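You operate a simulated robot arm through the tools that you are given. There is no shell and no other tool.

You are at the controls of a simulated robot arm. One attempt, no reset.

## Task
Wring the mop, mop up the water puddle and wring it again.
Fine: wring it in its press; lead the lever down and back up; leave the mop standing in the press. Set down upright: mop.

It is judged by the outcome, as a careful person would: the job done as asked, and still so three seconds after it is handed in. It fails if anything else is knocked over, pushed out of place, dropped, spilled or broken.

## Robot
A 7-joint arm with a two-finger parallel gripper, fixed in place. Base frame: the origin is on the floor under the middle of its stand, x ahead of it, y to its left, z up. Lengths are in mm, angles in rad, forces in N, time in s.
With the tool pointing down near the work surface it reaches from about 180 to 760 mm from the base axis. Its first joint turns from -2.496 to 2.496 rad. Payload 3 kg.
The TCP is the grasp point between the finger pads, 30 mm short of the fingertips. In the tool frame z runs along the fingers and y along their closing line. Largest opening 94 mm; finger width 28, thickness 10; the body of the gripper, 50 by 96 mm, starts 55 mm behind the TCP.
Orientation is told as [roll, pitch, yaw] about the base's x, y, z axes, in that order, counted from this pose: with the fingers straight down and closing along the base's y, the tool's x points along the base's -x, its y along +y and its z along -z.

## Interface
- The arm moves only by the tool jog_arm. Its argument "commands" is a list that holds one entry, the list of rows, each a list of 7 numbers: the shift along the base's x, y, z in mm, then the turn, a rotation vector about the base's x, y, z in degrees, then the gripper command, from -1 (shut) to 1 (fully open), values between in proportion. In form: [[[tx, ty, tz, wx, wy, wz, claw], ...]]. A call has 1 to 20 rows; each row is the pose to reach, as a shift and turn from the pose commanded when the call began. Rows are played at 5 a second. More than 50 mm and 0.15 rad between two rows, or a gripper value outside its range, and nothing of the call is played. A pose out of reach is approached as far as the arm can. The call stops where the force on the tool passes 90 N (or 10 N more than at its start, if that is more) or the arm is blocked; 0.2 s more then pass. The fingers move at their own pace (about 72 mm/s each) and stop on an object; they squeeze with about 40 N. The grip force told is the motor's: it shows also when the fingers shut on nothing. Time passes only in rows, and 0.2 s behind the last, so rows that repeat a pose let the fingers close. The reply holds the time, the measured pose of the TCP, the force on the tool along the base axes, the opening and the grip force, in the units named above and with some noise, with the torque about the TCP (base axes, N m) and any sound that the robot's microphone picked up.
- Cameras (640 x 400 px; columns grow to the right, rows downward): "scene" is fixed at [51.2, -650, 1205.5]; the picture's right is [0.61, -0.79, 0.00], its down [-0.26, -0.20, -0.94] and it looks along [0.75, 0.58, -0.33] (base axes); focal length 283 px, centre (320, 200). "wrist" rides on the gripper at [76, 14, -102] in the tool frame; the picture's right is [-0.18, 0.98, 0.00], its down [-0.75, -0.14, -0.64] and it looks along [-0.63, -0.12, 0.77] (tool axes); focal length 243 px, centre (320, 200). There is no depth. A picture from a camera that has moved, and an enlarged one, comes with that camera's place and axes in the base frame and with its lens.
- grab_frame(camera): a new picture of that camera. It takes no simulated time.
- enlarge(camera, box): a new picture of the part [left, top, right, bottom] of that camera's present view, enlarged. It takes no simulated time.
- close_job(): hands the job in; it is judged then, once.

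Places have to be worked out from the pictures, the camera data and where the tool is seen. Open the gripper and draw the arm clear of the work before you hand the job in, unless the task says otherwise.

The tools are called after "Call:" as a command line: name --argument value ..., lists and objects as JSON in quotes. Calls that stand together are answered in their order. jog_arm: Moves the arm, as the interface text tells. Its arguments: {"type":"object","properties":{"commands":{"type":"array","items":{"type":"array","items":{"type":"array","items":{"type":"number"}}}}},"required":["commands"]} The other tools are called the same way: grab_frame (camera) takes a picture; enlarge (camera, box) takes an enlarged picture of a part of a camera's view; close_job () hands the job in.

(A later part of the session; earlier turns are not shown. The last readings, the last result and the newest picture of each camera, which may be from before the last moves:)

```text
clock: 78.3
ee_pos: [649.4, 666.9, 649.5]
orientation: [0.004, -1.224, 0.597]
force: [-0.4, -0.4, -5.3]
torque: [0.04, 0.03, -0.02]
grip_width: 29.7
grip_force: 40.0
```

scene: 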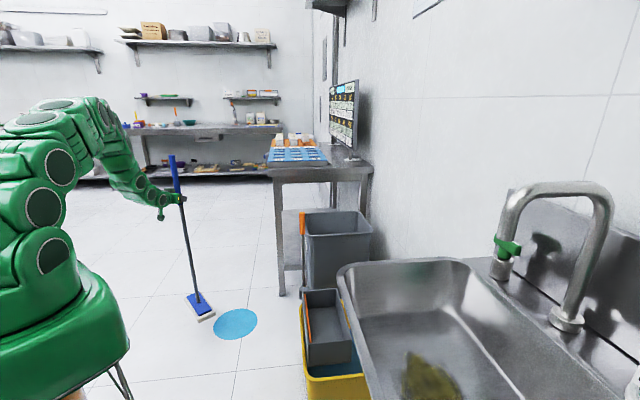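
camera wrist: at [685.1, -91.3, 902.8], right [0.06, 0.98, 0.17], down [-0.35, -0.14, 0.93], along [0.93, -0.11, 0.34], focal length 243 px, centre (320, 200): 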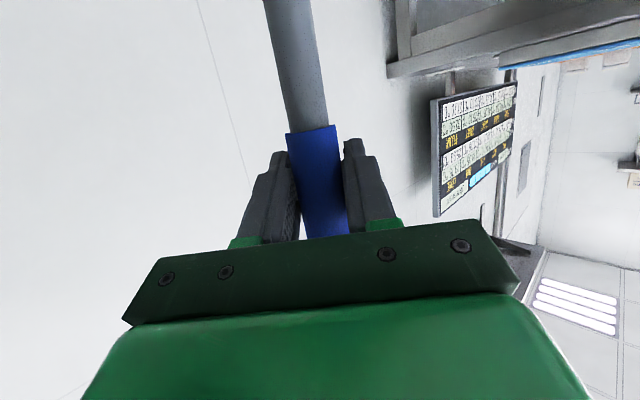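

It's just clear of the floor now. I'll lower half a millimetre and begin a slow sweep across the puddle, along the closing direction where the grip is firmest.

Call:
jog_arm --commands '[[[0, 0, -0.7, 0, 0, 0, -1], [10, -14, -0.7, 0, 0, 0, -1], [21, -30, -0.7, 0, 0, 0, -1], [33, -47, -0.7, 0, 0, 0, -1], [45, -64, -0.7, 0, 0, 0, -1], [57, -81, -0.7, 0, 0, 0, -1]]]'

Call:
enlarge --camera "scene" --box '[120, 180, 320, 380]'

```text
clock: 79.7
ee_pos: [704.6, 586.1, 651.2]
orientation: [0.007, -1.227, 0.595]
force: [0.2, -0.8, -5.5]
torque: [0.0, 0.06, 0.01]
grip_width: 29.8
grip_force: 39.9
```

```text
2.00 times, centred on (220, 280) of scene
camera zoom: at [51.2, -650.0, 1205.5], right [0.61, -0.79, 0.0], down [-0.26, -0.2, -0.94], along [0.75, 0.58, -0.33], focal length 566 px, centre (520, 40)
```

zoom: 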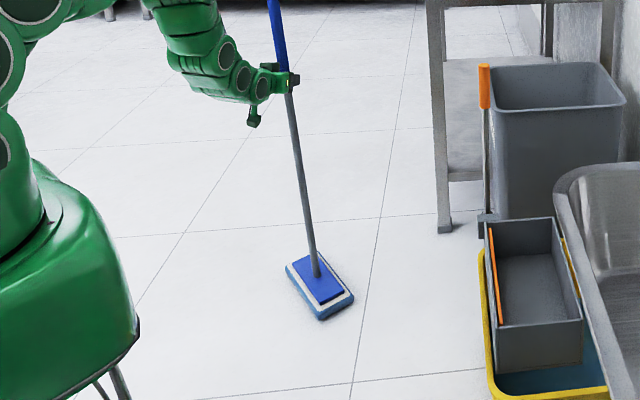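

The puddle has vanished from view, either absorbed or under the head. I'll continue the sweep over the whole former area to be thorough, a touch lower.

Call:
jog_arm --commands '[[[4, -5, -1, 0, 0, 0, -1], [15, -19, -1, 0, 0, 0, -1], [28, -36, -1, 0, 0, 0, -1], [42, -54, -1, 0, 0, 0, -1], [56, -72, -1, 0, 0, 0, -1], [70, -90, -1, 0, 0, 0, -1], [84, -108, -1, 0, 0, 0, -1], [98, -126, -1, 0, 0, 0, -1], [110, -142, -1, 0, 0, 0, -1], [120, -155, -1, 0, 0, 0, -1], [126, -164, -1, 0, 0, 0, -1]]]'

Call:
enlarge --camera "scene" --box '[120, 180, 320, 380]'

```text
clock: 82.1
ee_pos: [832.2, 422.7, 652.8]
orientation: [0.006, -1.225, 0.592]
force: [0.6, 0.2, -5.6]
torque: [-0.04, 0.08, 0.01]
grip_width: 29.9
grip_force: 39.6
```

```text
2.00 times, centred on (220, 280) of scene
camera zoom: at [51.2, -650.0, 1205.5], right [0.61, -0.79, 0.0], down [-0.26, -0.2, -0.94], along [0.75, 0.58, -0.33], focal length 566 px, centre (520, 40)
```

zoom: 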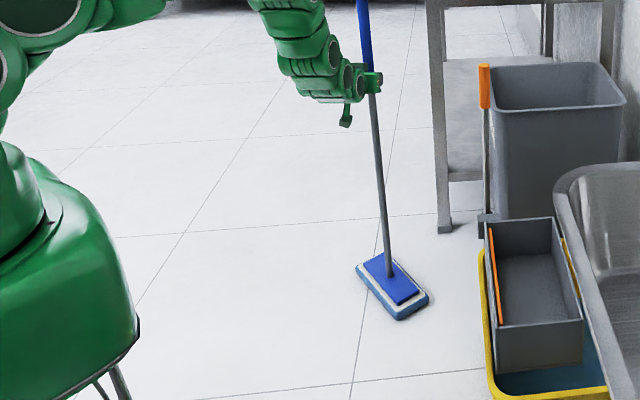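

No blue is left on the swept floor. I'll make a return pass offset outward with light contact to cover the rest of the area.

Call:
jog_arm --commands '[[[14, 9, -1, 0, 0, 0, -1], [28, 19, -2, 0, 0, 0, -1], [41, 28, -2.5, 0, 0, 0, -1], [35, 37, -2.5, 0, 0, 0, -1], [24, 53, -2.5, 0, 0, 0, -1], [11, 73, -2.5, 0, 0, 0, -1], [-2, 92, -2.5, 0, 0, 0, -1], [-15, 111, -2.5, 0, 0, 0, -1], [-28, 130, -2.5, 0, 0, 0, -1], [-41, 149, -2.5, 0, 0, 0, -1], [-54, 168, -2.5, 0, 0, 0, -1], [-67, 187, -2.5, 0, 0, 0, -1], [-80, 206, -2.5, 0, 0, 0, -1], [-93, 225, -2.5, 0, 0, 0, -1], [-103, 240, -2.5, 0, 0, 0, -1], [-110, 250, -2.5, 0, 0, 0, -1]]]'

Call:
enlarge --camera "scene" --box '[120, 180, 320, 380]'

```text
clock: 85.5
ee_pos: [721.7, 672.3, 646.8]
orientation: [0.0, -1.226, 0.596]
force: [-0.1, -0.6, -6.6]
torque: [-0.24, -0.18, 0.01]
grip_width: 29.8
grip_force: 39.6
```

```text
2.00 times, centred on (220, 280) of scene
camera zoom: at [51.2, -650.0, 1205.5], right [0.61, -0.79, 0.0], down [-0.26, -0.2, -0.94], along [0.75, 0.58, -0.33], focal length 566 px, centre (520, 40)
```

zoom: 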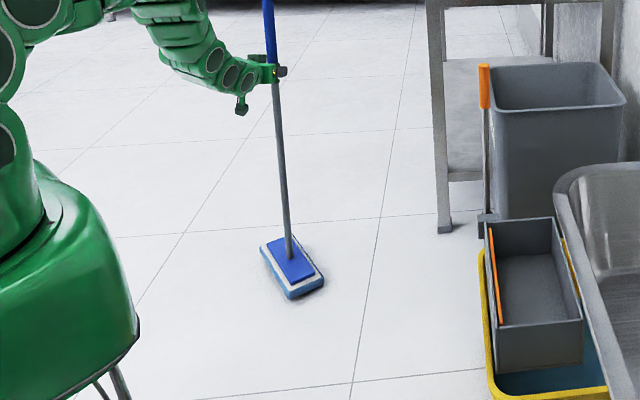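

The floor is clean over the whole former puddle. The mop now hangs about 4° off vertical in the grip, so I'll lift it clear of the floor and measure that properly.

Call:
jog_arm --commands '[[[0, 0, 10, 0, 0, 0, -1], [0, 0, 30, 0, 0, 0, -1], [0, 0, 60, 0, 0, 0, -1], [0, 0, 90, 0, 0, 0, -1], [0, 0, 120, 0, 0, 0, -1], [0, 0, 150, 0, 0, 0, -1], [0, 0, 150, 0, 0, 0, -1]]]'

Call:
grab_frame --camera "scene"

Call:
enlarge --camera "scene" --box '[120, 120, 320, 370]'

Call:
grab_frame --camera "wrist"

```text
clock: 87.1
ee_pos: [721.6, 671.6, 797.1]
orientation: [0.003, -1.228, 0.595]
force: [-0.4, -1.0, -5.6]
torque: [-0.17, -0.06, 0.01]
grip_width: 29.9
grip_force: 40.2
```

```text
taken
```

scene: 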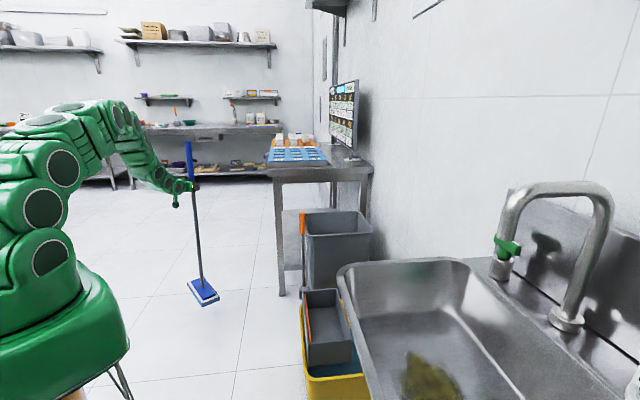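

```text
1.60 times, centred on (220, 245) of scene
camera zoom: at [51.2, -650.0, 1205.5], right [0.61, -0.79, 0.0], down [-0.26, -0.2, -0.94], along [0.75, 0.58, -0.33], focal length 452 px, centre (480, 128)
```

zoom: 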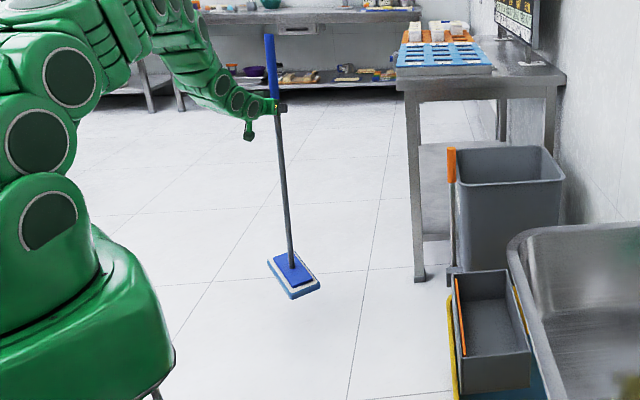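

```text
taken
camera wrist: at [612.6, 614.4, 759.6], right [-0.5, 0.85, 0.17], down [-0.21, -0.31, 0.93], along [0.84, 0.43, 0.33], focal length 243 px, centre (320, 200)
```

wrist: 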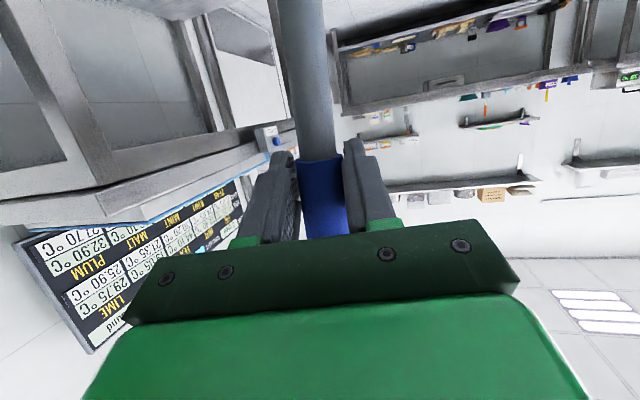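

The pad has picked up the water. The handle slipped about 12 mm in the grip and leans about 3.5° sideways, so I'll roll the hand by that amount to bring it vertical again before the return trip.

Call:
jog_arm --commands '[[[0, 0, 0, -1.4, -1.0, 0, -1], [0, 0, 0, -2.9, -1.96, 0, -1], [0, 0, 0, -2.9, -1.96, 0, -1]]]'

Call:
enlarge --camera "scene" --box '[120, 120, 320, 370]'

Call:
enlarge --camera "scene" --box '[170, 250, 250, 320]'

```text
clock: 87.9
ee_pos: [722.6, 672.0, 797.3]
orientation: [-0.176, -1.221, 0.764]
force: [-0.3, 0.7, -5.2]
torque: [0.02, 0.04, 0.02]
grip_width: 29.6
grip_force: 40.1
```

```text
1.60 times, centred on (220, 245) of scene
camera zoom: at [51.2, -650.0, 1205.5], right [0.61, -0.79, 0.0], down [-0.26, -0.2, -0.94], along [0.75, 0.58, -0.33], focal length 452 px, centre (480, 128)
```

zoom: 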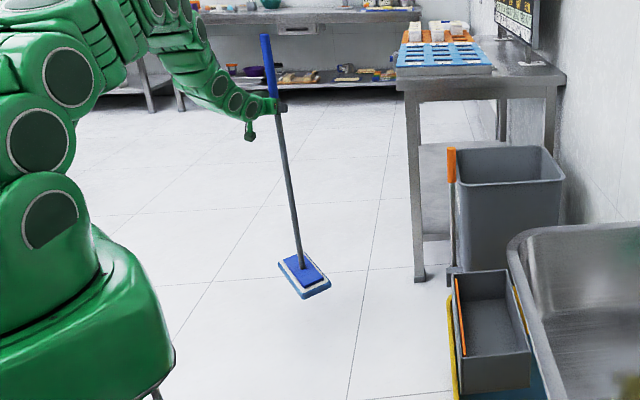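

```text
5.71 times, centred on (210, 285) of scene
camera zoom: at [51.2, -650.0, 1205.5], right [0.61, -0.79, 0.0], down [-0.26, -0.2, -0.94], along [0.75, 0.58, -0.33], focal length 1616 px, centre (949, -286)
```

zoom: 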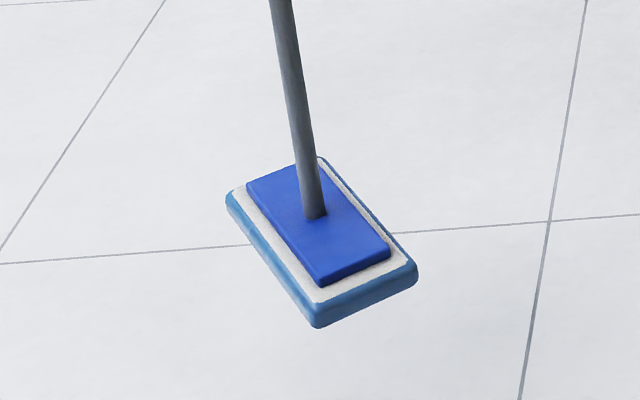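

The handle is vertical again (torque about zero) and the pad is visibly wet. I'll carry it back along a safe path toward the press, turning back to azimuth 0 and rising.

Call:
jog_arm --commands '[[[-0.3, -6.6, 3.2, 0, 0, -0.34, -1], [-1.3, -26.3, 12.9, 0, 0, -1.36, -1], [-2.8, -59.2, 29, 0, 0, -3.06, -1], [-4.7, -98.6, 48.3, 0, 0, -5.1, -1], [-6.6, -138, 67.6, 0, 0, -7.14, -1], [-8.5, -177.5, 86.9, 0, 0, -9.18, -1], [-10.4, -217, 106.2, 0, 0, -11.22, -1], [-12.3, -256.4, 125.5, 0, 0, -13.26, -1], [-14.2, -295.9, 144.9, 0, 0, -15.3, -1], [-16.1, -335.3, 164.2, 0, 0, -17.34, -1], [-18, -374.8, 183.5, 0, 0, -19.38, -1], [-19.9, -414.3, 202.8, 0, 0, -21.42, -1], [-21.8, -453.7, 222.1, 0, 0, -23.46, -1], [-23.7, -493.2, 241.4, 0, 0, -25.5, -1], [-25.6, -532.6, 260.7, 0, 0, -27.54, -1], [-27.5, -572.1, 280, 0, 0, -29.58, -1], [-29.1, -605, 296.1, 0, 0, -31.28, -1], [-30.3, -631.3, 309, 0, 0, -32.64, -1], [-31.3, -651, 318.7, 0, 0, -33.66, -1], [-32.6, -657.6, 321.9, 0, 0, -34, -1]]]'

Call:
grab_frame --camera "scene"

Call:
enlarge --camera "scene" --box '[220, 230, 360, 400]'

```text
clock: 92.1
ee_pos: [689.3, 15.1, 1119.3]
orientation: [-0.176, -1.222, 0.168]
force: [-0.2, -0.2, -4.5]
torque: [0.03, 0.02, 0.01]
grip_width: 29.7
grip_force: 40.5
```

```text
taken
```

scene: 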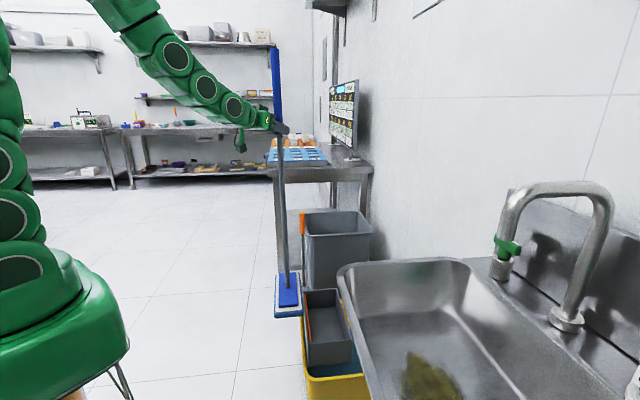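

```text
2.35 times, centred on (290, 315) of scene
camera zoom: at [51.2, -650.0, 1205.5], right [0.61, -0.79, 0.0], down [-0.26, -0.2, -0.94], along [0.75, 0.58, -0.33], focal length 665 px, centre (391, -71)
```

zoom: 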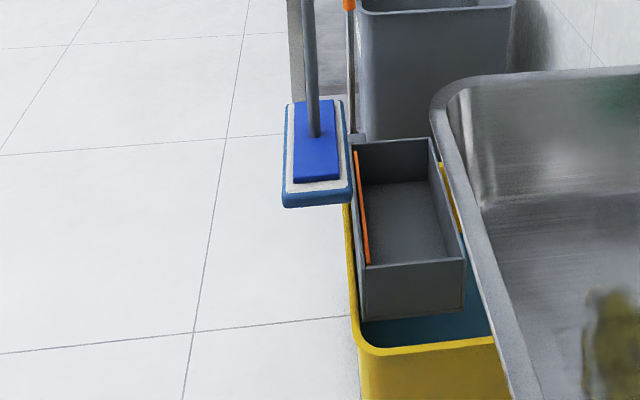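

The head's long axis still matches the press direction (about 44°). I'll move back over the press along the same line, at the same height.

Call:
jog_arm --commands '[[[8, -8, 0, 0, 0, 0, -1], [22, -22, 0, 0, 0, 0, -1], [38, -38, 0, 0, 0, 0, -1], [54, -54, 0, 0, 0, 0, -1], [70, -70, 0, 0, 0, 0, -1], [86, -86, 0, 0, 0, 0, -1], [101, -101, 0, 0, 0, 0, -1], [112, -112, 0, 0, 0, 0, -1], [118.7, -119.1, 0, 0, 0, 0, -1], [118.7, -119.1, 0, 0, 0, 0, -1], [118.7, -119.1, 0, 0, 0, 0, -1]]]'

Call:
enlarge --camera "scene" --box '[280, 160, 380, 400]'

Call:
enlarge --camera "scene" --box '[280, 250, 380, 380]'

```text
clock: 94.5
ee_pos: [809.3, -104.9, 1118.8]
orientation: [-0.175, -1.221, 0.169]
force: [-0.7, -0.4, -5.1]
torque: [0.05, 0.04, 0.02]
grip_width: 29.5
grip_force: 39.9
```

```text
1.67 times, centred on (330, 280) of scene
camera zoom: at [51.2, -650.0, 1205.5], right [0.61, -0.79, 0.0], down [-0.26, -0.2, -0.94], along [0.75, 0.58, -0.33], focal length 471 px, centre (303, 67)
```

zoom: 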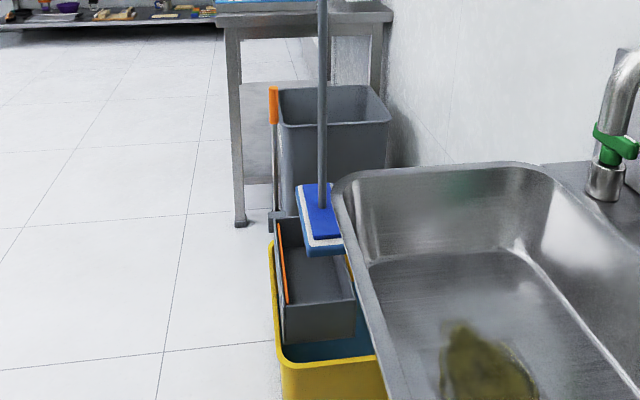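

```text
3.08 times, centred on (330, 315) of scene
camera zoom: at [51.2, -650.0, 1205.5], right [0.61, -0.79, 0.0], down [-0.26, -0.2, -0.94], along [0.75, 0.58, -0.33], focal length 870 px, centre (289, -154)
```

zoom: 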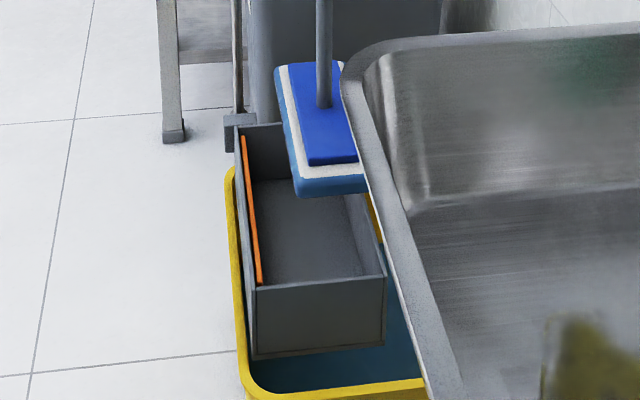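

The head is about 9 mm toward the wall side compared with when I lifted it out, because of a residual lean of roughly 1°. I'll correct that lean, lower to just above the rim and compare again.

Call:
jog_arm --commands '[[[0, 0, -8, 0.3, 0.3, 0, -1], [0, 0, -20, 0.63, 0.63, 0, -1], [0, 0, -40, 0.63, 0.63, 0, -1], [0, 0, -60, 0.63, 0.63, 0, -1], [0, 0, -80, 0.63, 0.63, 0, -1], [0, 0, -88, 0.63, 0.63, 0, -1], [0, 0, -88, 0.63, 0.63, 0, -1]]]'

Call:
enlarge --camera "scene" --box '[280, 250, 380, 380]'

Call:
enlarge --camera "scene" --box '[280, 30, 380, 160]'

```text
clock: 96.1
ee_pos: [808.6, -104.9, 1032.2]
orientation: [-0.138, -1.213, 0.134]
force: [-0.6, -0.4, -5.0]
torque: [0.02, -0.02, 0.05]
grip_width: 29.6
grip_force: 40.6
```

```text
3.08 times, centred on (330, 315) of scene
camera zoom: at [51.2, -650.0, 1205.5], right [0.61, -0.79, 0.0], down [-0.26, -0.2, -0.94], along [0.75, 0.58, -0.33], focal length 870 px, centre (289, -154)
```

zoom: 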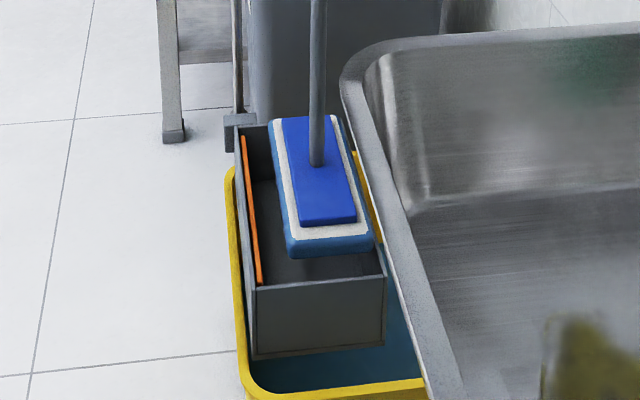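

```text
3.08 times, centred on (330, 95) of scene
camera zoom: at [51.2, -650.0, 1205.5], right [0.61, -0.79, 0.0], down [-0.26, -0.2, -0.94], along [0.75, 0.58, -0.33], focal length 870 px, centre (289, 523)
```

zoom: 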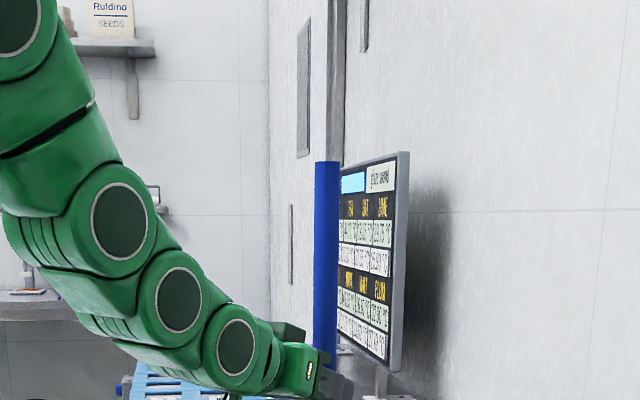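

The head is aligned within about 5 mm of its original position. I'll shift 4 mm to match and lower it into the press, watching for contact.

Call:
jog_arm --commands '[[[-1.5, 1.5, -8, 0, 0, 0, -1], [-2.8, 2.8, -20, 0, 0, 0, -1], [-2.8, 2.8, -35, 0, 0, 0, -1], [-2.8, 2.8, -50, 0, 0, 0, -1], [-2.8, 2.8, -65, 0, 0, 0, -1], [-2.8, 2.8, -78, 0, 0, 0, -1], [-2.8, 2.8, -88, 0, 0, 0, -1]]]'

Call:
enlarge --camera "scene" --box '[280, 250, 380, 380]'

```text
clock: 97.7
ee_pos: [804.7, -102.1, 943.6]
orientation: [-0.138, -1.214, 0.136]
force: [-0.3, -0.2, -6.0]
torque: [0.01, 0.0, -0.01]
grip_width: 29.6
grip_force: 40.6
```

```text
3.08 times, centred on (330, 315) of scene
camera zoom: at [51.2, -650.0, 1205.5], right [0.61, -0.79, 0.0], down [-0.26, -0.2, -0.94], along [0.75, 0.58, -0.33], focal length 870 px, centre (289, -154)
```

zoom: 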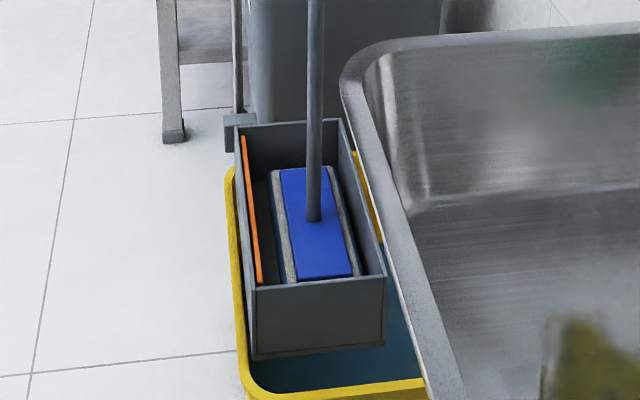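

The head is inside the press with no contact and about 10 mm still to go. I'll lower in small steps until it rests on the bottom.

Call:
jog_arm --commands '[[[0, 0, -3, 0, 0, 0, -1], [0, 0, -6, 0, 0, 0, -1], [0, 0, -8, 0, 0, 0, -1], [0, 0, -8, 0, 0, 0, -1]]]'

```text
clock: 98.7
ee_pos: [806.0, -102.3, 934.8]
orientation: [-0.138, -1.213, 0.136]
force: [-0.1, 0.7, -5.4]
torque: [0.03, 0.0, -0.01]
grip_width: 29.4
grip_force: 40.4
```

Call:
jog_arm --commands '[[[0, 0, -1.5, 0, 0, 0, -1], [0, 0, -3, 0, 0, 0, -1], [0, 0, -4, 0, 0, 0, -1], [0, 0, -4, 0, 0, 0, -1]]]'

Call:
enlarge --camera "scene" --box '[280, 250, 380, 380]'

```text
clock: 99.7
ee_pos: [805.6, -102.2, 931.1]
orientation: [-0.137, -1.214, 0.134]
force: [0.5, -0.6, -6.5]
torque: [0.01, -0.03, 0.0]
grip_width: 29.2
grip_force: 39.6
```

```text
3.08 times, centred on (330, 315) of scene
camera zoom: at [51.2, -650.0, 1205.5], right [0.61, -0.79, 0.0], down [-0.26, -0.2, -0.94], along [0.75, 0.58, -0.33], focal length 870 px, centre (289, -154)
```

zoom: 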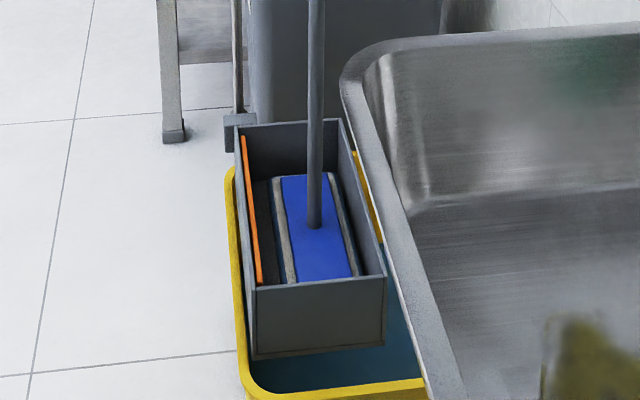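

It's still hanging freely, so I'll continue down a few more millimetres to find the bottom.

Call:
jog_arm --commands '[[[0, 0, -1, 0, 0, 0, -1], [0, 0, -2, 0, 0, 0, -1], [0, 0, -3, 0, 0, 0, -1], [0, 0, -3, 0, 0, 0, -1]]]'

```text
clock: 100.7
ee_pos: [806.1, -101.0, 929.8]
orientation: [-0.138, -1.212, 0.134]
force: [-0.4, 0.6, -6.4]
torque: [0.04, -0.03, 0.01]
grip_width: 29.7
grip_force: 40.3
```

Call:
jog_arm --commands '[[[0, 0, -1, 0, 0, 0, -1], [0, 0, -2, 0, 0, 0, -1], [0, 0, -3, 0, 0, 0, -1], [0, 0, -3, 0, 0, 0, -1]]]'

```text
clock: 101.7
ee_pos: [805.3, -102.3, 926.9]
orientation: [-0.141, -1.218, 0.135]
force: [-3.1, -1.9, 13.3]
torque: [0.05, -0.25, -0.03]
grip_width: 29.3
grip_force: 40.1
```

It's resting on the press bottom (about 19 N). I'll ease up 1 mm and open the fingers gently, staying in place to see that it stands by itself.

Call:
jog_arm --commands '[[[0, 0, 1, 0, 0, 0, -1], [0, 0, 1, 0, 0, 0, -0.6], [0, 0, 1, 0, 0, 0, -0.3], [0, 0, 1, 0, 0, 0, 0], [0, 0, 1, 0, 0, 0, 0.5], [0, 0, 1, 0, 0, 0, 1], [0, 0, 1, 0, 0, 0, 1], [0, 0, 1, 0, 0, 0, 1]]]'

Call:
grab_frame --camera "wrist"

Call:
grab_frame --camera "scene"

```text
clock: 103.5
ee_pos: [804.8, -101.7, 925.6]
orientation: [-0.138, -1.212, 0.135]
force: [0.3, -0.5, 0.7]
torque: [0.03, 0.02, -0.02]
grip_width: 94.0
grip_force: 0.0
```

```text
taken
camera wrist: at [682.9, -90.3, 888.9], right [0.06, 0.99, 0.12], down [-0.34, -0.1, 0.94], along [0.94, -0.1, 0.33], focal length 243 px, centre (320, 200)
```

wrist: 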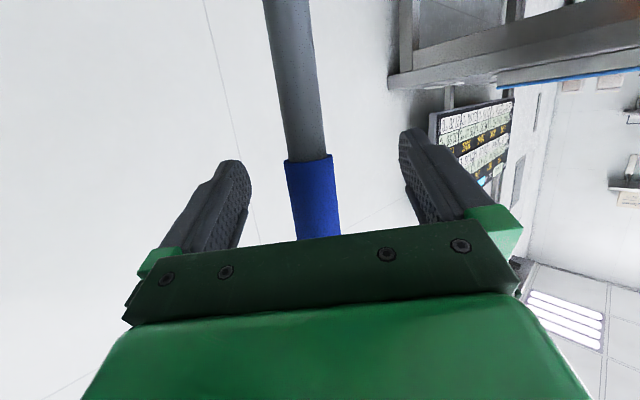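

```text
taken
```

scene: 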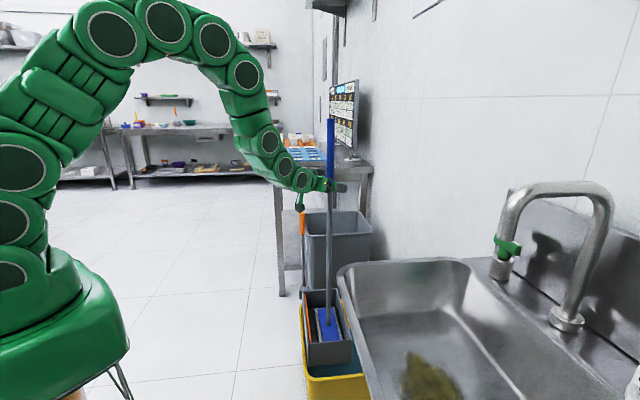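

The mop stands on its own, back in its original position. I'll back straight out, leaving the handle free.

Call:
jog_arm --commands '[[[-15, -1, 0, 0, 0, 0, 1], [-35, -2, 0, 0, 0, 0, 1], [-60, -2, 0, 0, 0, 0, 1], [-90, -2, 0, 0, 0, 0, 1], [-120, -2, 0, 0, 0, 0, 1], [-120, -2, 0, 2.9, 0, -1.1, 1]]]'

Call:
enlarge --camera "scene" --box '[270, 100, 390, 400]'

Call:
enlarge --camera "scene" --box '[285, 260, 365, 400]'

```text
clock: 104.9
ee_pos: [698.2, -107.8, 937.9]
orientation: [0.005, -1.216, -0.018]
force: [0.4, 0.0, 0.8]
torque: [0.02, 0.03, 0.05]
grip_width: 94.0
grip_force: 0.1
out of reach, approached as far as the arm can: row 5, 6
```

```text
1.33 times, centred on (330, 250) of scene
camera zoom: at [51.2, -650.0, 1205.5], right [0.61, -0.79, 0.0], down [-0.26, -0.2, -0.94], along [0.75, 0.58, -0.33], focal length 377 px, centre (307, 133)
```

zoom: 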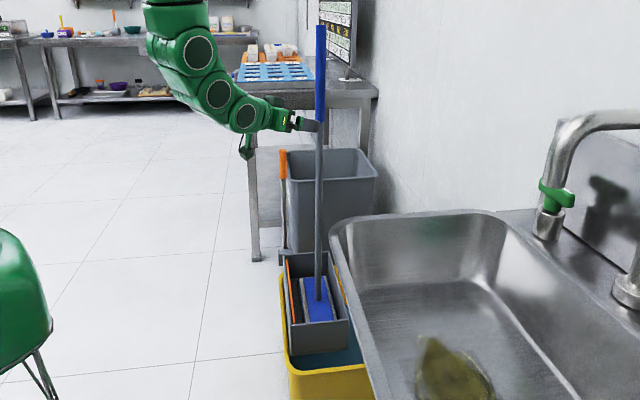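

```text
2.86 times, centred on (325, 330) of scene
camera zoom: at [51.2, -650.0, 1205.5], right [0.61, -0.79, 0.0], down [-0.26, -0.2, -0.94], along [0.75, 0.58, -0.33], focal length 808 px, centre (306, -171)
```

zoom: 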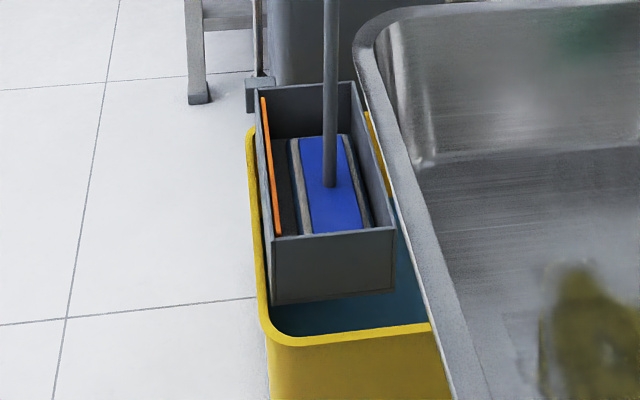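

The mop stands vertically in its original spot and the hand is clear. I'll turn the hand back to the lever-gripping attitude while moving to the open side of the press.

Call:
jog_arm --commands '[[[-15, 40, -10, 0, 8.2, 0, 1], [-30, 80, -20, 0, 16.4, 0, 1], [-50, 120, -30, 0, 24.7, 0, 1]]]'

Call:
jog_arm --commands '[[[1.7, 41, -7.6, 0, 0, -6.3, 1], [3.4, 82, -15.2, 0, 0, -12.6, 1], [5.1, 123, -22.8, 0, 0, -18.9, 1], [6.8, 164, -30.4, 0, 0, -25.2, 1], [8.5, 205, -38, 0, 0, -31.5, 1], [10.2, 246, -45.6, 0, 0, -37.8, 1], [12, 287, -53, 0, 0, -44, 1]]]'

Call:
grab_frame --camera "wrist"

```text
clock: 105.7
ee_pos: [647.3, 13.8, 906.7]
orientation: [-0.005, -0.779, -0.007]
force: [-0.2, 0.2, 0.6]
torque: [0.01, 0.01, 0.01]
grip_width: 94.2
grip_force: 0.0
```

```text
clock: 107.3
ee_pos: [657.8, 302.4, 856.0]
orientation: [-0.008, -0.787, -0.779]
force: [-1.1, -0.8, -0.2]
torque: [0.02, 0.01, -0.03]
grip_width: 94.1
grip_force: 0.0
```

```text
taken
camera wrist: at [578.7, 400.5, 872.4], right [0.78, 0.61, 0.13], down [-0.04, -0.15, 0.99], along [0.62, -0.78, -0.1], focal length 243 px, centre (320, 200)
```

wrist: 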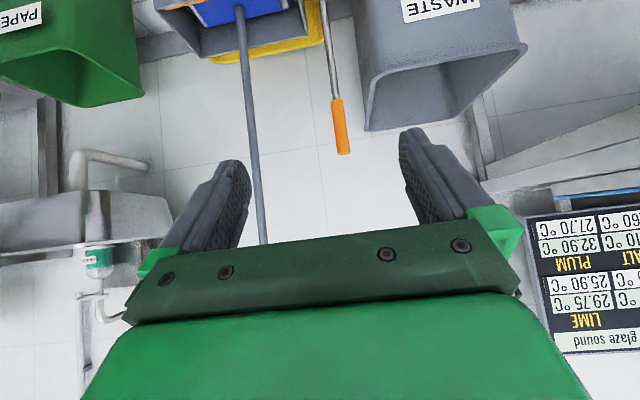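

Same view as before. I'll approach to 80 mm short of the lever, using the neutral line I found during the first wring.

Call:
jog_arm --commands '[[[28.7, -24.5, -22.3, 0, 0, 0, 1], [57.5, -49, -44.6, 0, 0, 0, 1], [86.2, -73.4, -67, 0, 0, 0, 1], [115, -97.8, -89.3, 0, 0, 0, 1], [143.7, -122.3, -111.6, 0, 0, 0, 1], [172.5, -146.7, -134, 0, 0, 0, 1], [172.5, -146.7, -134, 0, 0, 0, 1]]]'

Call:
grab_frame --camera "wrist"

```text
clock: 108.9
ee_pos: [830.9, 151.7, 721.9]
orientation: [-0.004, -0.784, -0.78]
force: [0.9, -0.6, 0.6]
torque: [0.02, 0.02, -0.01]
grip_width: 94.1
grip_force: 0.0
```

```text
taken
camera wrist: at [751.4, 250.2, 740.1], right [0.79, 0.61, 0.13], down [-0.04, -0.15, 0.99], along [0.62, -0.78, -0.1], focal length 243 px, centre (320, 200)
```

wrist: 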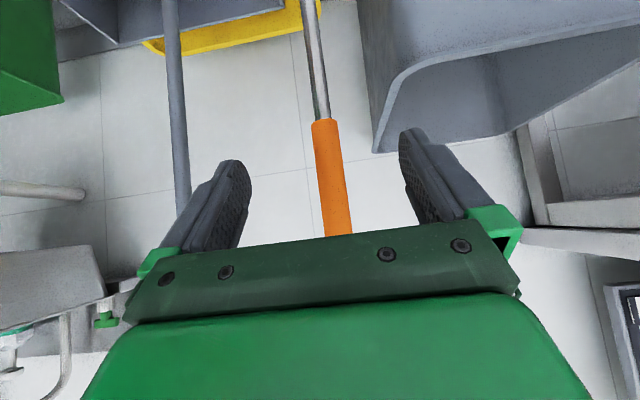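

I'll take another still reading to average out the pose noise before the final approach.

Call:
jog_arm --commands '[[[0, 0, 0, 0, 0, 0, 1]]]'

Call:
jog_arm --commands '[[[0, 0, 0, 0, 0, 0, 1]]]'

Call:
enlarge --camera "wrist" --box '[220, 90, 420, 240]'

```text
clock: 109.3
ee_pos: [831.5, 150.9, 720.8]
orientation: [-0.006, -0.786, -0.779]
force: [-1.1, -0.1, 0.1]
torque: [0.0, -0.03, -0.01]
grip_width: 93.9
grip_force: 0.0
```

```text
clock: 109.7
ee_pos: [831.2, 152.1, 722.1]
orientation: [-0.007, -0.784, -0.777]
force: [0.1, -0.6, 0.3]
torque: [0.01, 0.0, 0.01]
grip_width: 93.9
grip_force: 0.0
```

```text
2.67 times, centred on (320, 165) of wrist
camera zoom: at [751.1, 250.3, 740.2], right [0.79, 0.61, 0.13], down [-0.04, -0.15, 0.99], along [0.62, -0.78, -0.1], focal length 647 px, centre (320, 293)
```

zoom: 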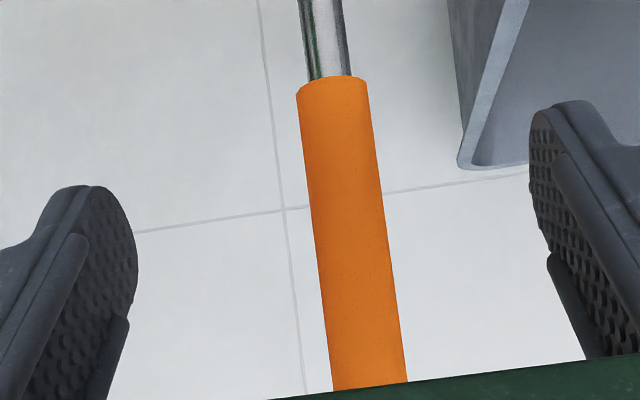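

The average pose gives 76 mm to go and a 2.3 mm sideways correction. I'll move in and close on the handle.

Call:
jog_arm --commands '[[[14, -13, 0, 0, 0, 0, 1], [28, -26, 1, 0, 0, 0, 1], [42, -40, 2, 0, 0, 0, 1], [55.7, -52.5, 2, 0, 0, 0, 1], [55.7, -52.5, 2, 0, 0, 0, 0.3], [55.7, -52.5, 2, 0, 0, 0, -0.4], [55.7, -52.5, 2, 0, 0, 0, -1], [55.7, -52.5, 2, 0, 0, 0, -1], [55.7, -52.5, 2, 0, 0, 0, -1]]]'

Call:
grab_frame --camera "wrist"

```text
clock: 111.7
ee_pos: [887.0, 99.2, 723.6]
orientation: [-0.007, -0.784, -0.779]
force: [-17.5, -11.0, 1.3]
torque: [0.04, -0.28, -0.06]
grip_width: 28.2
grip_force: 44.6
```

```text
taken
camera wrist: at [806.8, 198.1, 741.9], right [0.79, 0.6, 0.12], down [-0.04, -0.15, 0.99], along [0.62, -0.78, -0.1], focal length 243 px, centre (320, 200)
```

wrist: 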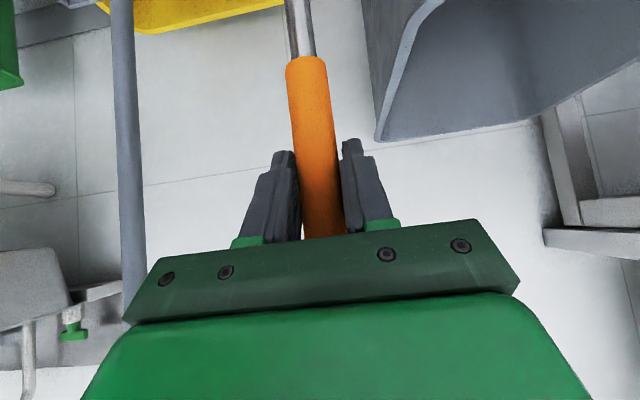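

Gripped with a 20 N sideways load, about 1.5 mm off. I'll relax that and start the second wring, swinging the lever down along the same arc.

Call:
jog_arm --commands '[[[-1.05, -1.05, 0, 0, 0, 0, -1], [-14.8, 12.6, -0.5, 0, 0, 0, -1], [-28.6, 26.2, -2, 0, 0, 0, -1], [-42.2, 39.6, -4.6, 0, 0, 0, -1], [-55.8, 53, -8.1, 0, 0, 0, -1], [-69.2, 66.2, -12.6, 0, 0, 0, -1], [-82.4, 79.3, -18.1, 0, 0, 0, -1], [-95.5, 92.2, -24.6, 0, 0, 0, -1]]]'

```text
clock: 113.5
ee_pos: [792.0, 193.8, 698.8]
orientation: [-0.004, -0.784, -0.775]
force: [36.4, 28.4, -4.5]
torque: [-1.03, -0.31, 0.33]
grip_width: 28.1
grip_force: 44.8
```

Sideways load is now +46 N. I'll shift 1.7 mm back and continue down to about 39°.

Call:
jog_arm --commands '[[[1.2, 1.2, 0, 0, 0, 0, -1], [-11.5, 13.9, -7.4, 0, 0, 0, -1], [-23.8, 26.2, -15.7, 0, 0, 0, -1], [-35.9, 38.3, -25, 0, 0, 0, -1], [-47.5, 49.9, -35.1, 0, 0, 0, -1], [-58.8, 61.2, -46.1, 0, 0, 0, -1], [-69.7, 72.1, -57.9, 0, 0, 0, -1]]]'

Call:
enlarge --camera "scene" --box '[220, 190, 400, 400]'

```text
clock: 115.1
ee_pos: [722.8, 263.2, 638.8]
orientation: [-0.008, -0.786, -0.778]
force: [3.5, -6.2, -1.3]
torque: [-0.87, -0.7, 0.03]
grip_width: 27.8
grip_force: 44.4
```

```text
1.90 times, centred on (310, 295) of scene
camera zoom: at [51.2, -650.0, 1205.5], right [0.61, -0.79, 0.0], down [-0.26, -0.2, -0.94], along [0.75, 0.58, -0.33], focal length 539 px, centre (339, 19)
```

zoom: 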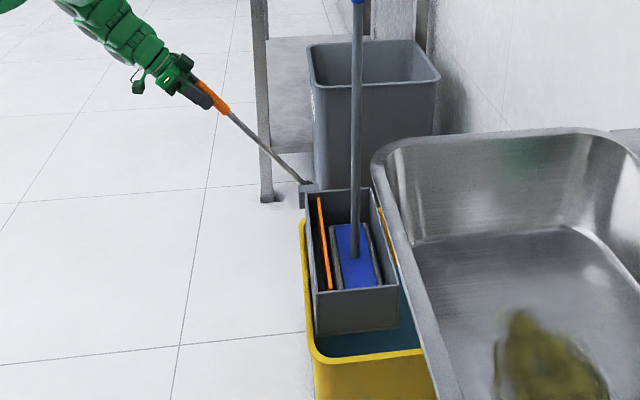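

Very little load and the plate is moving in. I'll continue to about 50°.

Call:
jog_arm --commands '[[[-5.2, 5.2, -6.1, 0, 0, 0, -1], [-10.5, 10.5, -12.5, 0, 0, 0, -1], [-15.5, 15.5, -19.1, 0, 0, 0, -1], [-20.4, 20.4, -25.9, 0, 0, 0, -1], [-25.1, 25.1, -32.8, 0, 0, 0, -1], [-29.8, 29.8, -39.9, 0, 0, 0, -1], [-35.8, 35.8, -49.7, 0, 0, 0, -1]]]'

Call:
enlarge --camera "scene" --box '[220, 190, 400, 400]'

Call:
enlarge --camera "scene" --box '[285, 260, 365, 400]'

```text
clock: 116.7
ee_pos: [685.8, 300.6, 589.1]
orientation: [-0.009, -0.784, -0.776]
force: [-26.0, -31.4, -4.5]
torque: [0.47, -0.82, 0.48]
grip_width: 27.1
grip_force: 44.9
```

```text
1.90 times, centred on (310, 295) of scene
camera zoom: at [51.2, -650.0, 1205.5], right [0.61, -0.79, 0.0], down [-0.26, -0.2, -0.94], along [0.75, 0.58, -0.33], focal length 539 px, centre (339, 19)
```

zoom: 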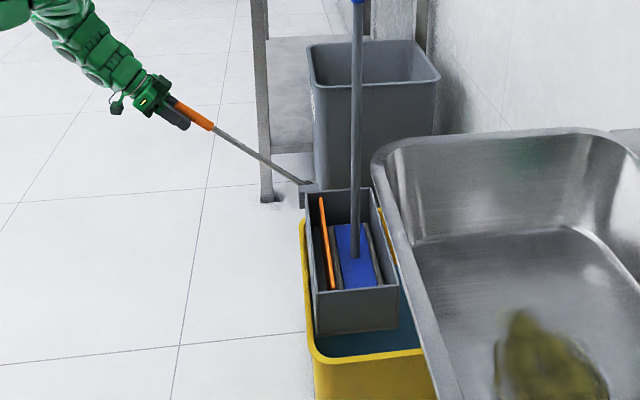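

```text
2.86 times, centred on (325, 330) of scene
camera zoom: at [51.2, -650.0, 1205.5], right [0.61, -0.79, 0.0], down [-0.26, -0.2, -0.94], along [0.75, 0.58, -0.33], focal length 808 px, centre (306, -171)
```

zoom: 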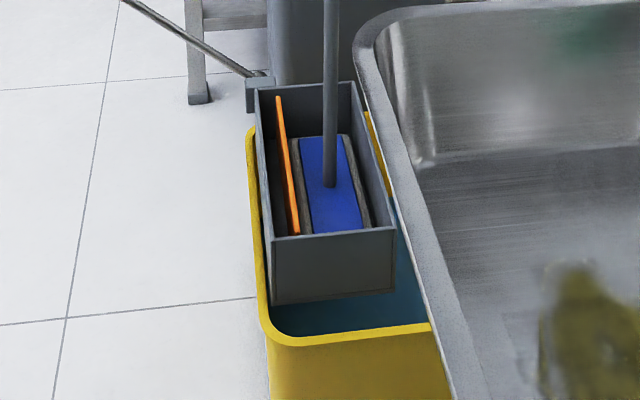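

The handle has crept to the pad edge (width down to 27.1 mm) and the lever is a few degrees short of its stop. I'll open, step back onto the handle's centre and check.

Call:
jog_arm --commands '[[[0, 0, 0, 0, 0, 0, -0.2], [0, 0, 0, 0, 0, 0, 0.2], [2, -4.5, 6, 0, 0, 0, 0.3], [5.5, -8, 11.5, 0, 0, 0, 0.3], [5.5, -8, 11.5, 0, 0, 0, 0.3]]]'

Call:
grab_frame --camera "wrist"

Call:
enlarge --camera "scene" --box '[230, 200, 320, 290]'

```text
clock: 117.9
ee_pos: [692.1, 293.2, 602.4]
orientation: [-0.005, -0.785, -0.779]
force: [0.0, 1.3, 0.3]
torque: [0.01, 0.0, 0.0]
grip_width: 61.0
grip_force: 0.1
```

```text
taken
camera wrist: at [611.9, 391.8, 620.1], right [0.79, 0.61, 0.13], down [-0.04, -0.15, 0.99], along [0.62, -0.78, -0.1], focal length 243 px, centre (320, 200)
```

wrist: 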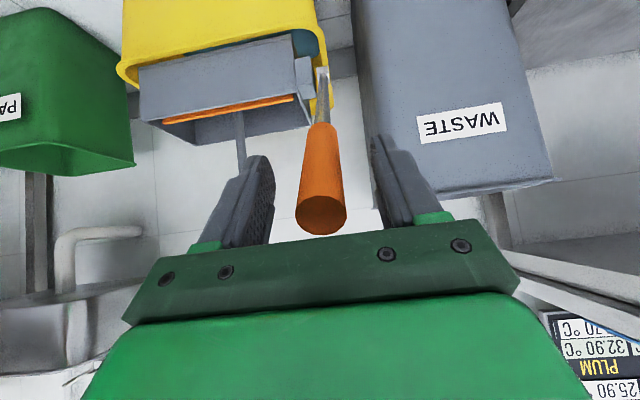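

```text
4.44 times, centred on (275, 245) of scene
camera zoom: at [51.2, -650.0, 1205.5], right [0.61, -0.79, 0.0], down [-0.26, -0.2, -0.94], along [0.75, 0.58, -0.33], focal length 1257 px, centre (520, 0)
```

zoom: 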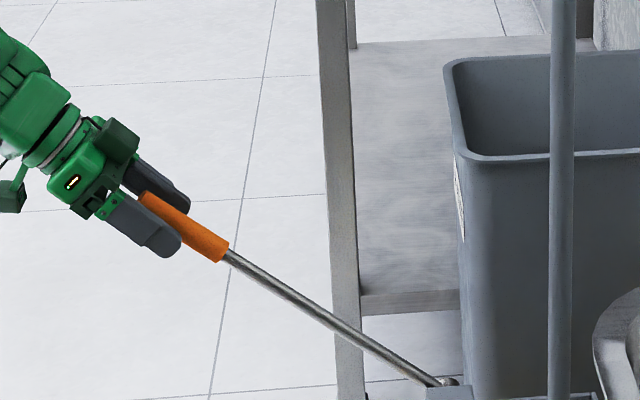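

The handle axis is about 7 mm above the pad centre. I'll step onto it and grip again.

Call:
jog_arm --commands '[[[3.2, -3.2, 5.4, 0, 0, 0, 0.3], [3.2, -3.2, 5.4, 0, 0, 0, -0.3], [3.2, -3.2, 5.4, 0, 0, 0, -1], [3.2, -3.2, 5.4, 0, 0, 0, -1], [3.2, -3.2, 5.4, 0, 0, 0, -1]]]'

Call:
enlarge --camera "scene" --box '[230, 200, 320, 290]'

```text
clock: 119.1
ee_pos: [696.2, 290.5, 606.3]
orientation: [-0.003, -0.786, -0.778]
force: [22.5, 15.5, -4.7]
torque: [-0.23, 0.02, -0.59]
grip_width: 27.4
grip_force: 45.0
```

```text
4.44 times, centred on (275, 245) of scene
camera zoom: at [51.2, -650.0, 1205.5], right [0.61, -0.79, 0.0], down [-0.26, -0.2, -0.94], along [0.75, 0.58, -0.33], focal length 1257 px, centre (520, 0)
```

zoom: 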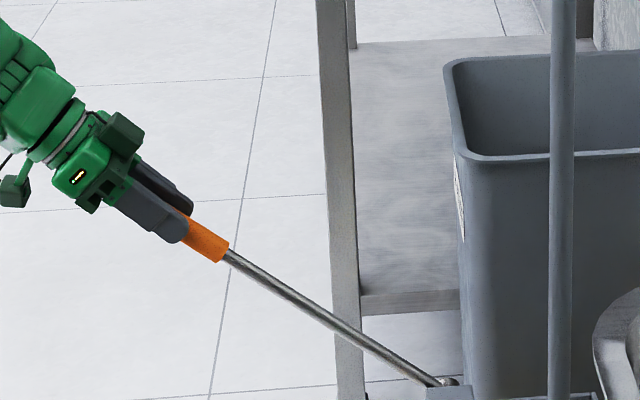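

Gripped again. I'll relax the sideways load and push the last few degrees toward the bottom stop.

Call:
jog_arm --commands '[[[1, 1, 0, 0, 0, 0, -1], [-2.4, 4.4, -5.3, 0, 0, 0, -1], [-5.9, 7.9, -10.6, 0, 0, 0, -1], [-8.8, 10.8, -15.5, 0, 0, 0, -1], [-11.7, 13.7, -20.5, 0, 0, 0, -1]]]'

Call:
enlarge --camera "scene" --box '[230, 200, 320, 290]'

Call:
enlarge --camera "scene" --box '[285, 260, 365, 400]'

```text
clock: 120.3
ee_pos: [683.6, 302.5, 587.1]
orientation: [-0.007, -0.785, -0.777]
force: [22.8, 9.4, -4.1]
torque: [-1.18, -0.73, -0.46]
grip_width: 24.3
grip_force: 45.0
```

```text
4.44 times, centred on (275, 245) of scene
camera zoom: at [51.2, -650.0, 1205.5], right [0.61, -0.79, 0.0], down [-0.26, -0.2, -0.94], along [0.75, 0.58, -0.33], focal length 1257 px, centre (520, 0)
```

zoom: 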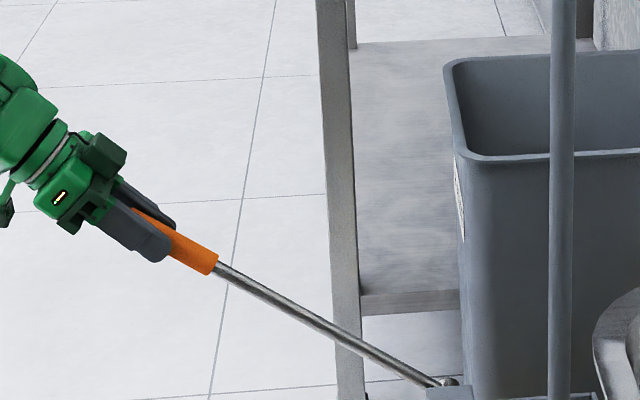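

```text
2.86 times, centred on (325, 330) of scene
camera zoom: at [51.2, -650.0, 1205.5], right [0.61, -0.79, 0.0], down [-0.26, -0.2, -0.94], along [0.75, 0.58, -0.33], focal length 808 px, centre (306, -171)
```

zoom: 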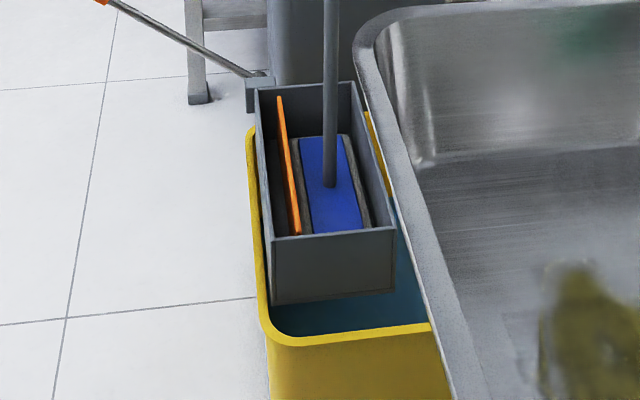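

The handle is almost off the pads again (24 mm), about 20 mm off-centre. The fixed hand makes the contact pivot and creep, so I'll re-centre. This time I'll turn the hand with the lever and move slowly so the grip doesn't slide.

Call:
jog_arm --commands '[[[0, 0, 0, 0, 0, 0, -0.2], [0, 0, 0, 0, 0, 0, 0.3], [4.5, -4.5, 8, 0, 0, 0, 0.3], [9, -9, 15.5, 0, 0, 0, 0.3], [9, -9, 15.5, 0, 0, 0, 0.3]]]'

Call:
enlarge --camera "scene" --box '[230, 200, 320, 290]'

Call:
grab_frame --camera "wrist"

```text
clock: 121.5
ee_pos: [692.1, 292.3, 601.5]
orientation: [-0.006, -0.785, -0.777]
force: [-0.6, 0.9, -0.7]
torque: [0.0, -0.02, -0.02]
grip_width: 61.1
grip_force: 0.0
```

```text
4.44 times, centred on (275, 245) of scene
camera zoom: at [51.2, -650.0, 1205.5], right [0.61, -0.79, 0.0], down [-0.26, -0.2, -0.94], along [0.75, 0.58, -0.33], focal length 1257 px, centre (520, 0)
```

zoom: 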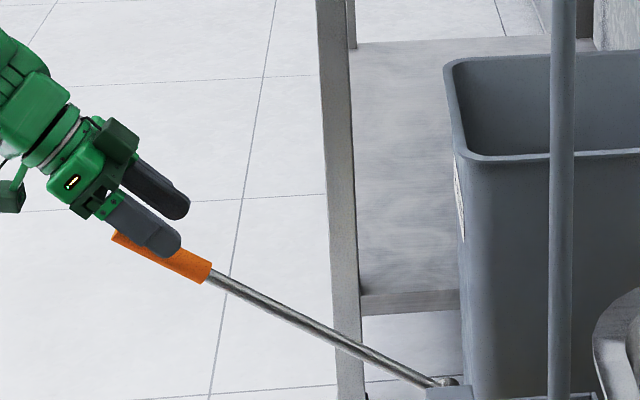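

```text
taken
camera wrist: at [611.8, 392.2, 620.0], right [0.79, 0.61, 0.13], down [-0.04, -0.15, 0.99], along [0.62, -0.78, -0.1], focal length 243 px, centre (320, 200)
```

wrist: 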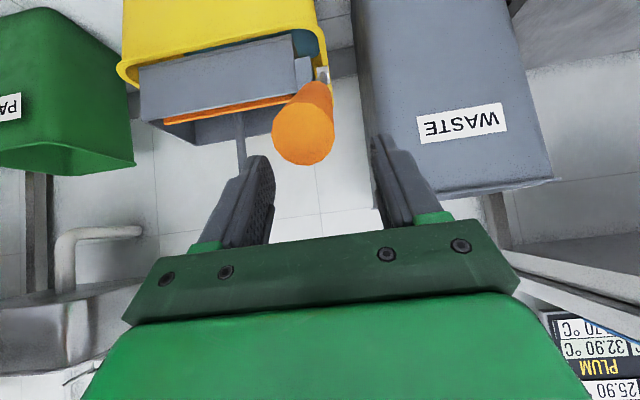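

Once released, the lever settled lower on its own. I'll compare with the same enlarged view I took when it was at the bottom stop in the first wring.

Call:
enlarge --camera "scene" --box '[230, 220, 310, 290]'

Call:
enlarge --camera "scene" --box '[285, 260, 365, 400]'

```text
5.71 times, centred on (270, 255) of scene
camera zoom: at [51.2, -650.0, 1205.5], right [0.61, -0.79, 0.0], down [-0.26, -0.2, -0.94], along [0.75, 0.58, -0.33], focal length 1616 px, centre (606, -114)
```

zoom: 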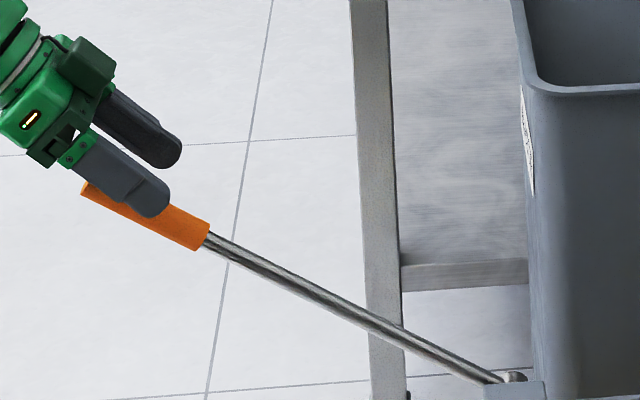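

```text
2.86 times, centred on (325, 330) of scene
camera zoom: at [51.2, -650.0, 1205.5], right [0.61, -0.79, 0.0], down [-0.26, -0.2, -0.94], along [0.75, 0.58, -0.33], focal length 808 px, centre (306, -171)
```

zoom: 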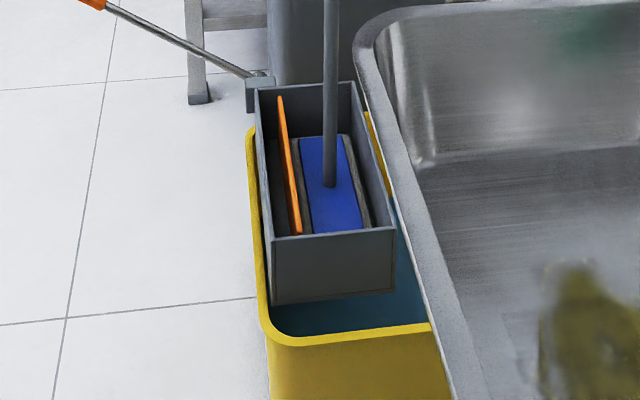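

The lever and plate are exactly where they were at the first wring's bottom stop, so the second press is fully down. I'll move onto the handle axis (radius 368 mm) and grip it for the return.

Call:
jog_arm --commands '[[[-5.6, 6.2, -11.2, 0, 0, 0, 0.4], [-11.2, 12.5, -22.4, 0, 0, 0, 0.4], [-11.2, 12.5, -22.4, 0, 0, 0, 0.4]]]'

Call:
enlarge --camera "scene" --box '[230, 220, 310, 290]'

Call:
grab_frame --camera "wrist"

```text
clock: 122.3
ee_pos: [680.2, 306.4, 579.7]
orientation: [-0.007, -0.787, -0.778]
force: [0.0, 0.6, 0.9]
torque: [-0.04, -0.03, 0.01]
grip_width: 65.7
grip_force: 0.2
```

```text
5.71 times, centred on (270, 255) of scene
camera zoom: at [51.2, -650.0, 1205.5], right [0.61, -0.79, 0.0], down [-0.26, -0.2, -0.94], along [0.75, 0.58, -0.33], focal length 1616 px, centre (606, -114)
```

zoom: 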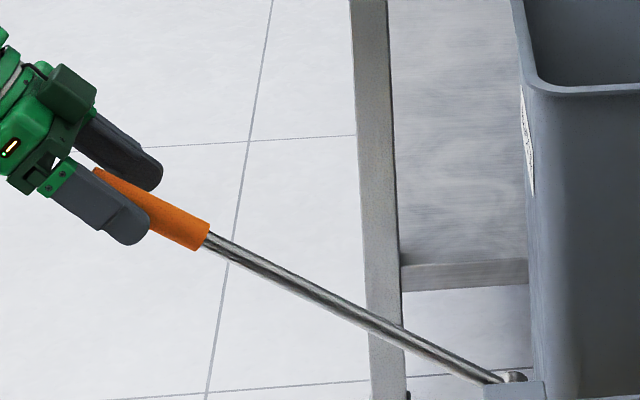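

```text
taken
camera wrist: at [600.9, 405.0, 598.3], right [0.79, 0.61, 0.13], down [-0.04, -0.15, 0.99], along [0.62, -0.78, -0.1], focal length 243 px, centre (320, 200)
```

wrist: 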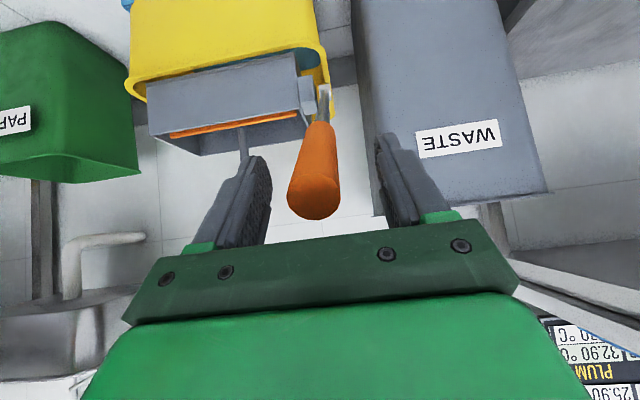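

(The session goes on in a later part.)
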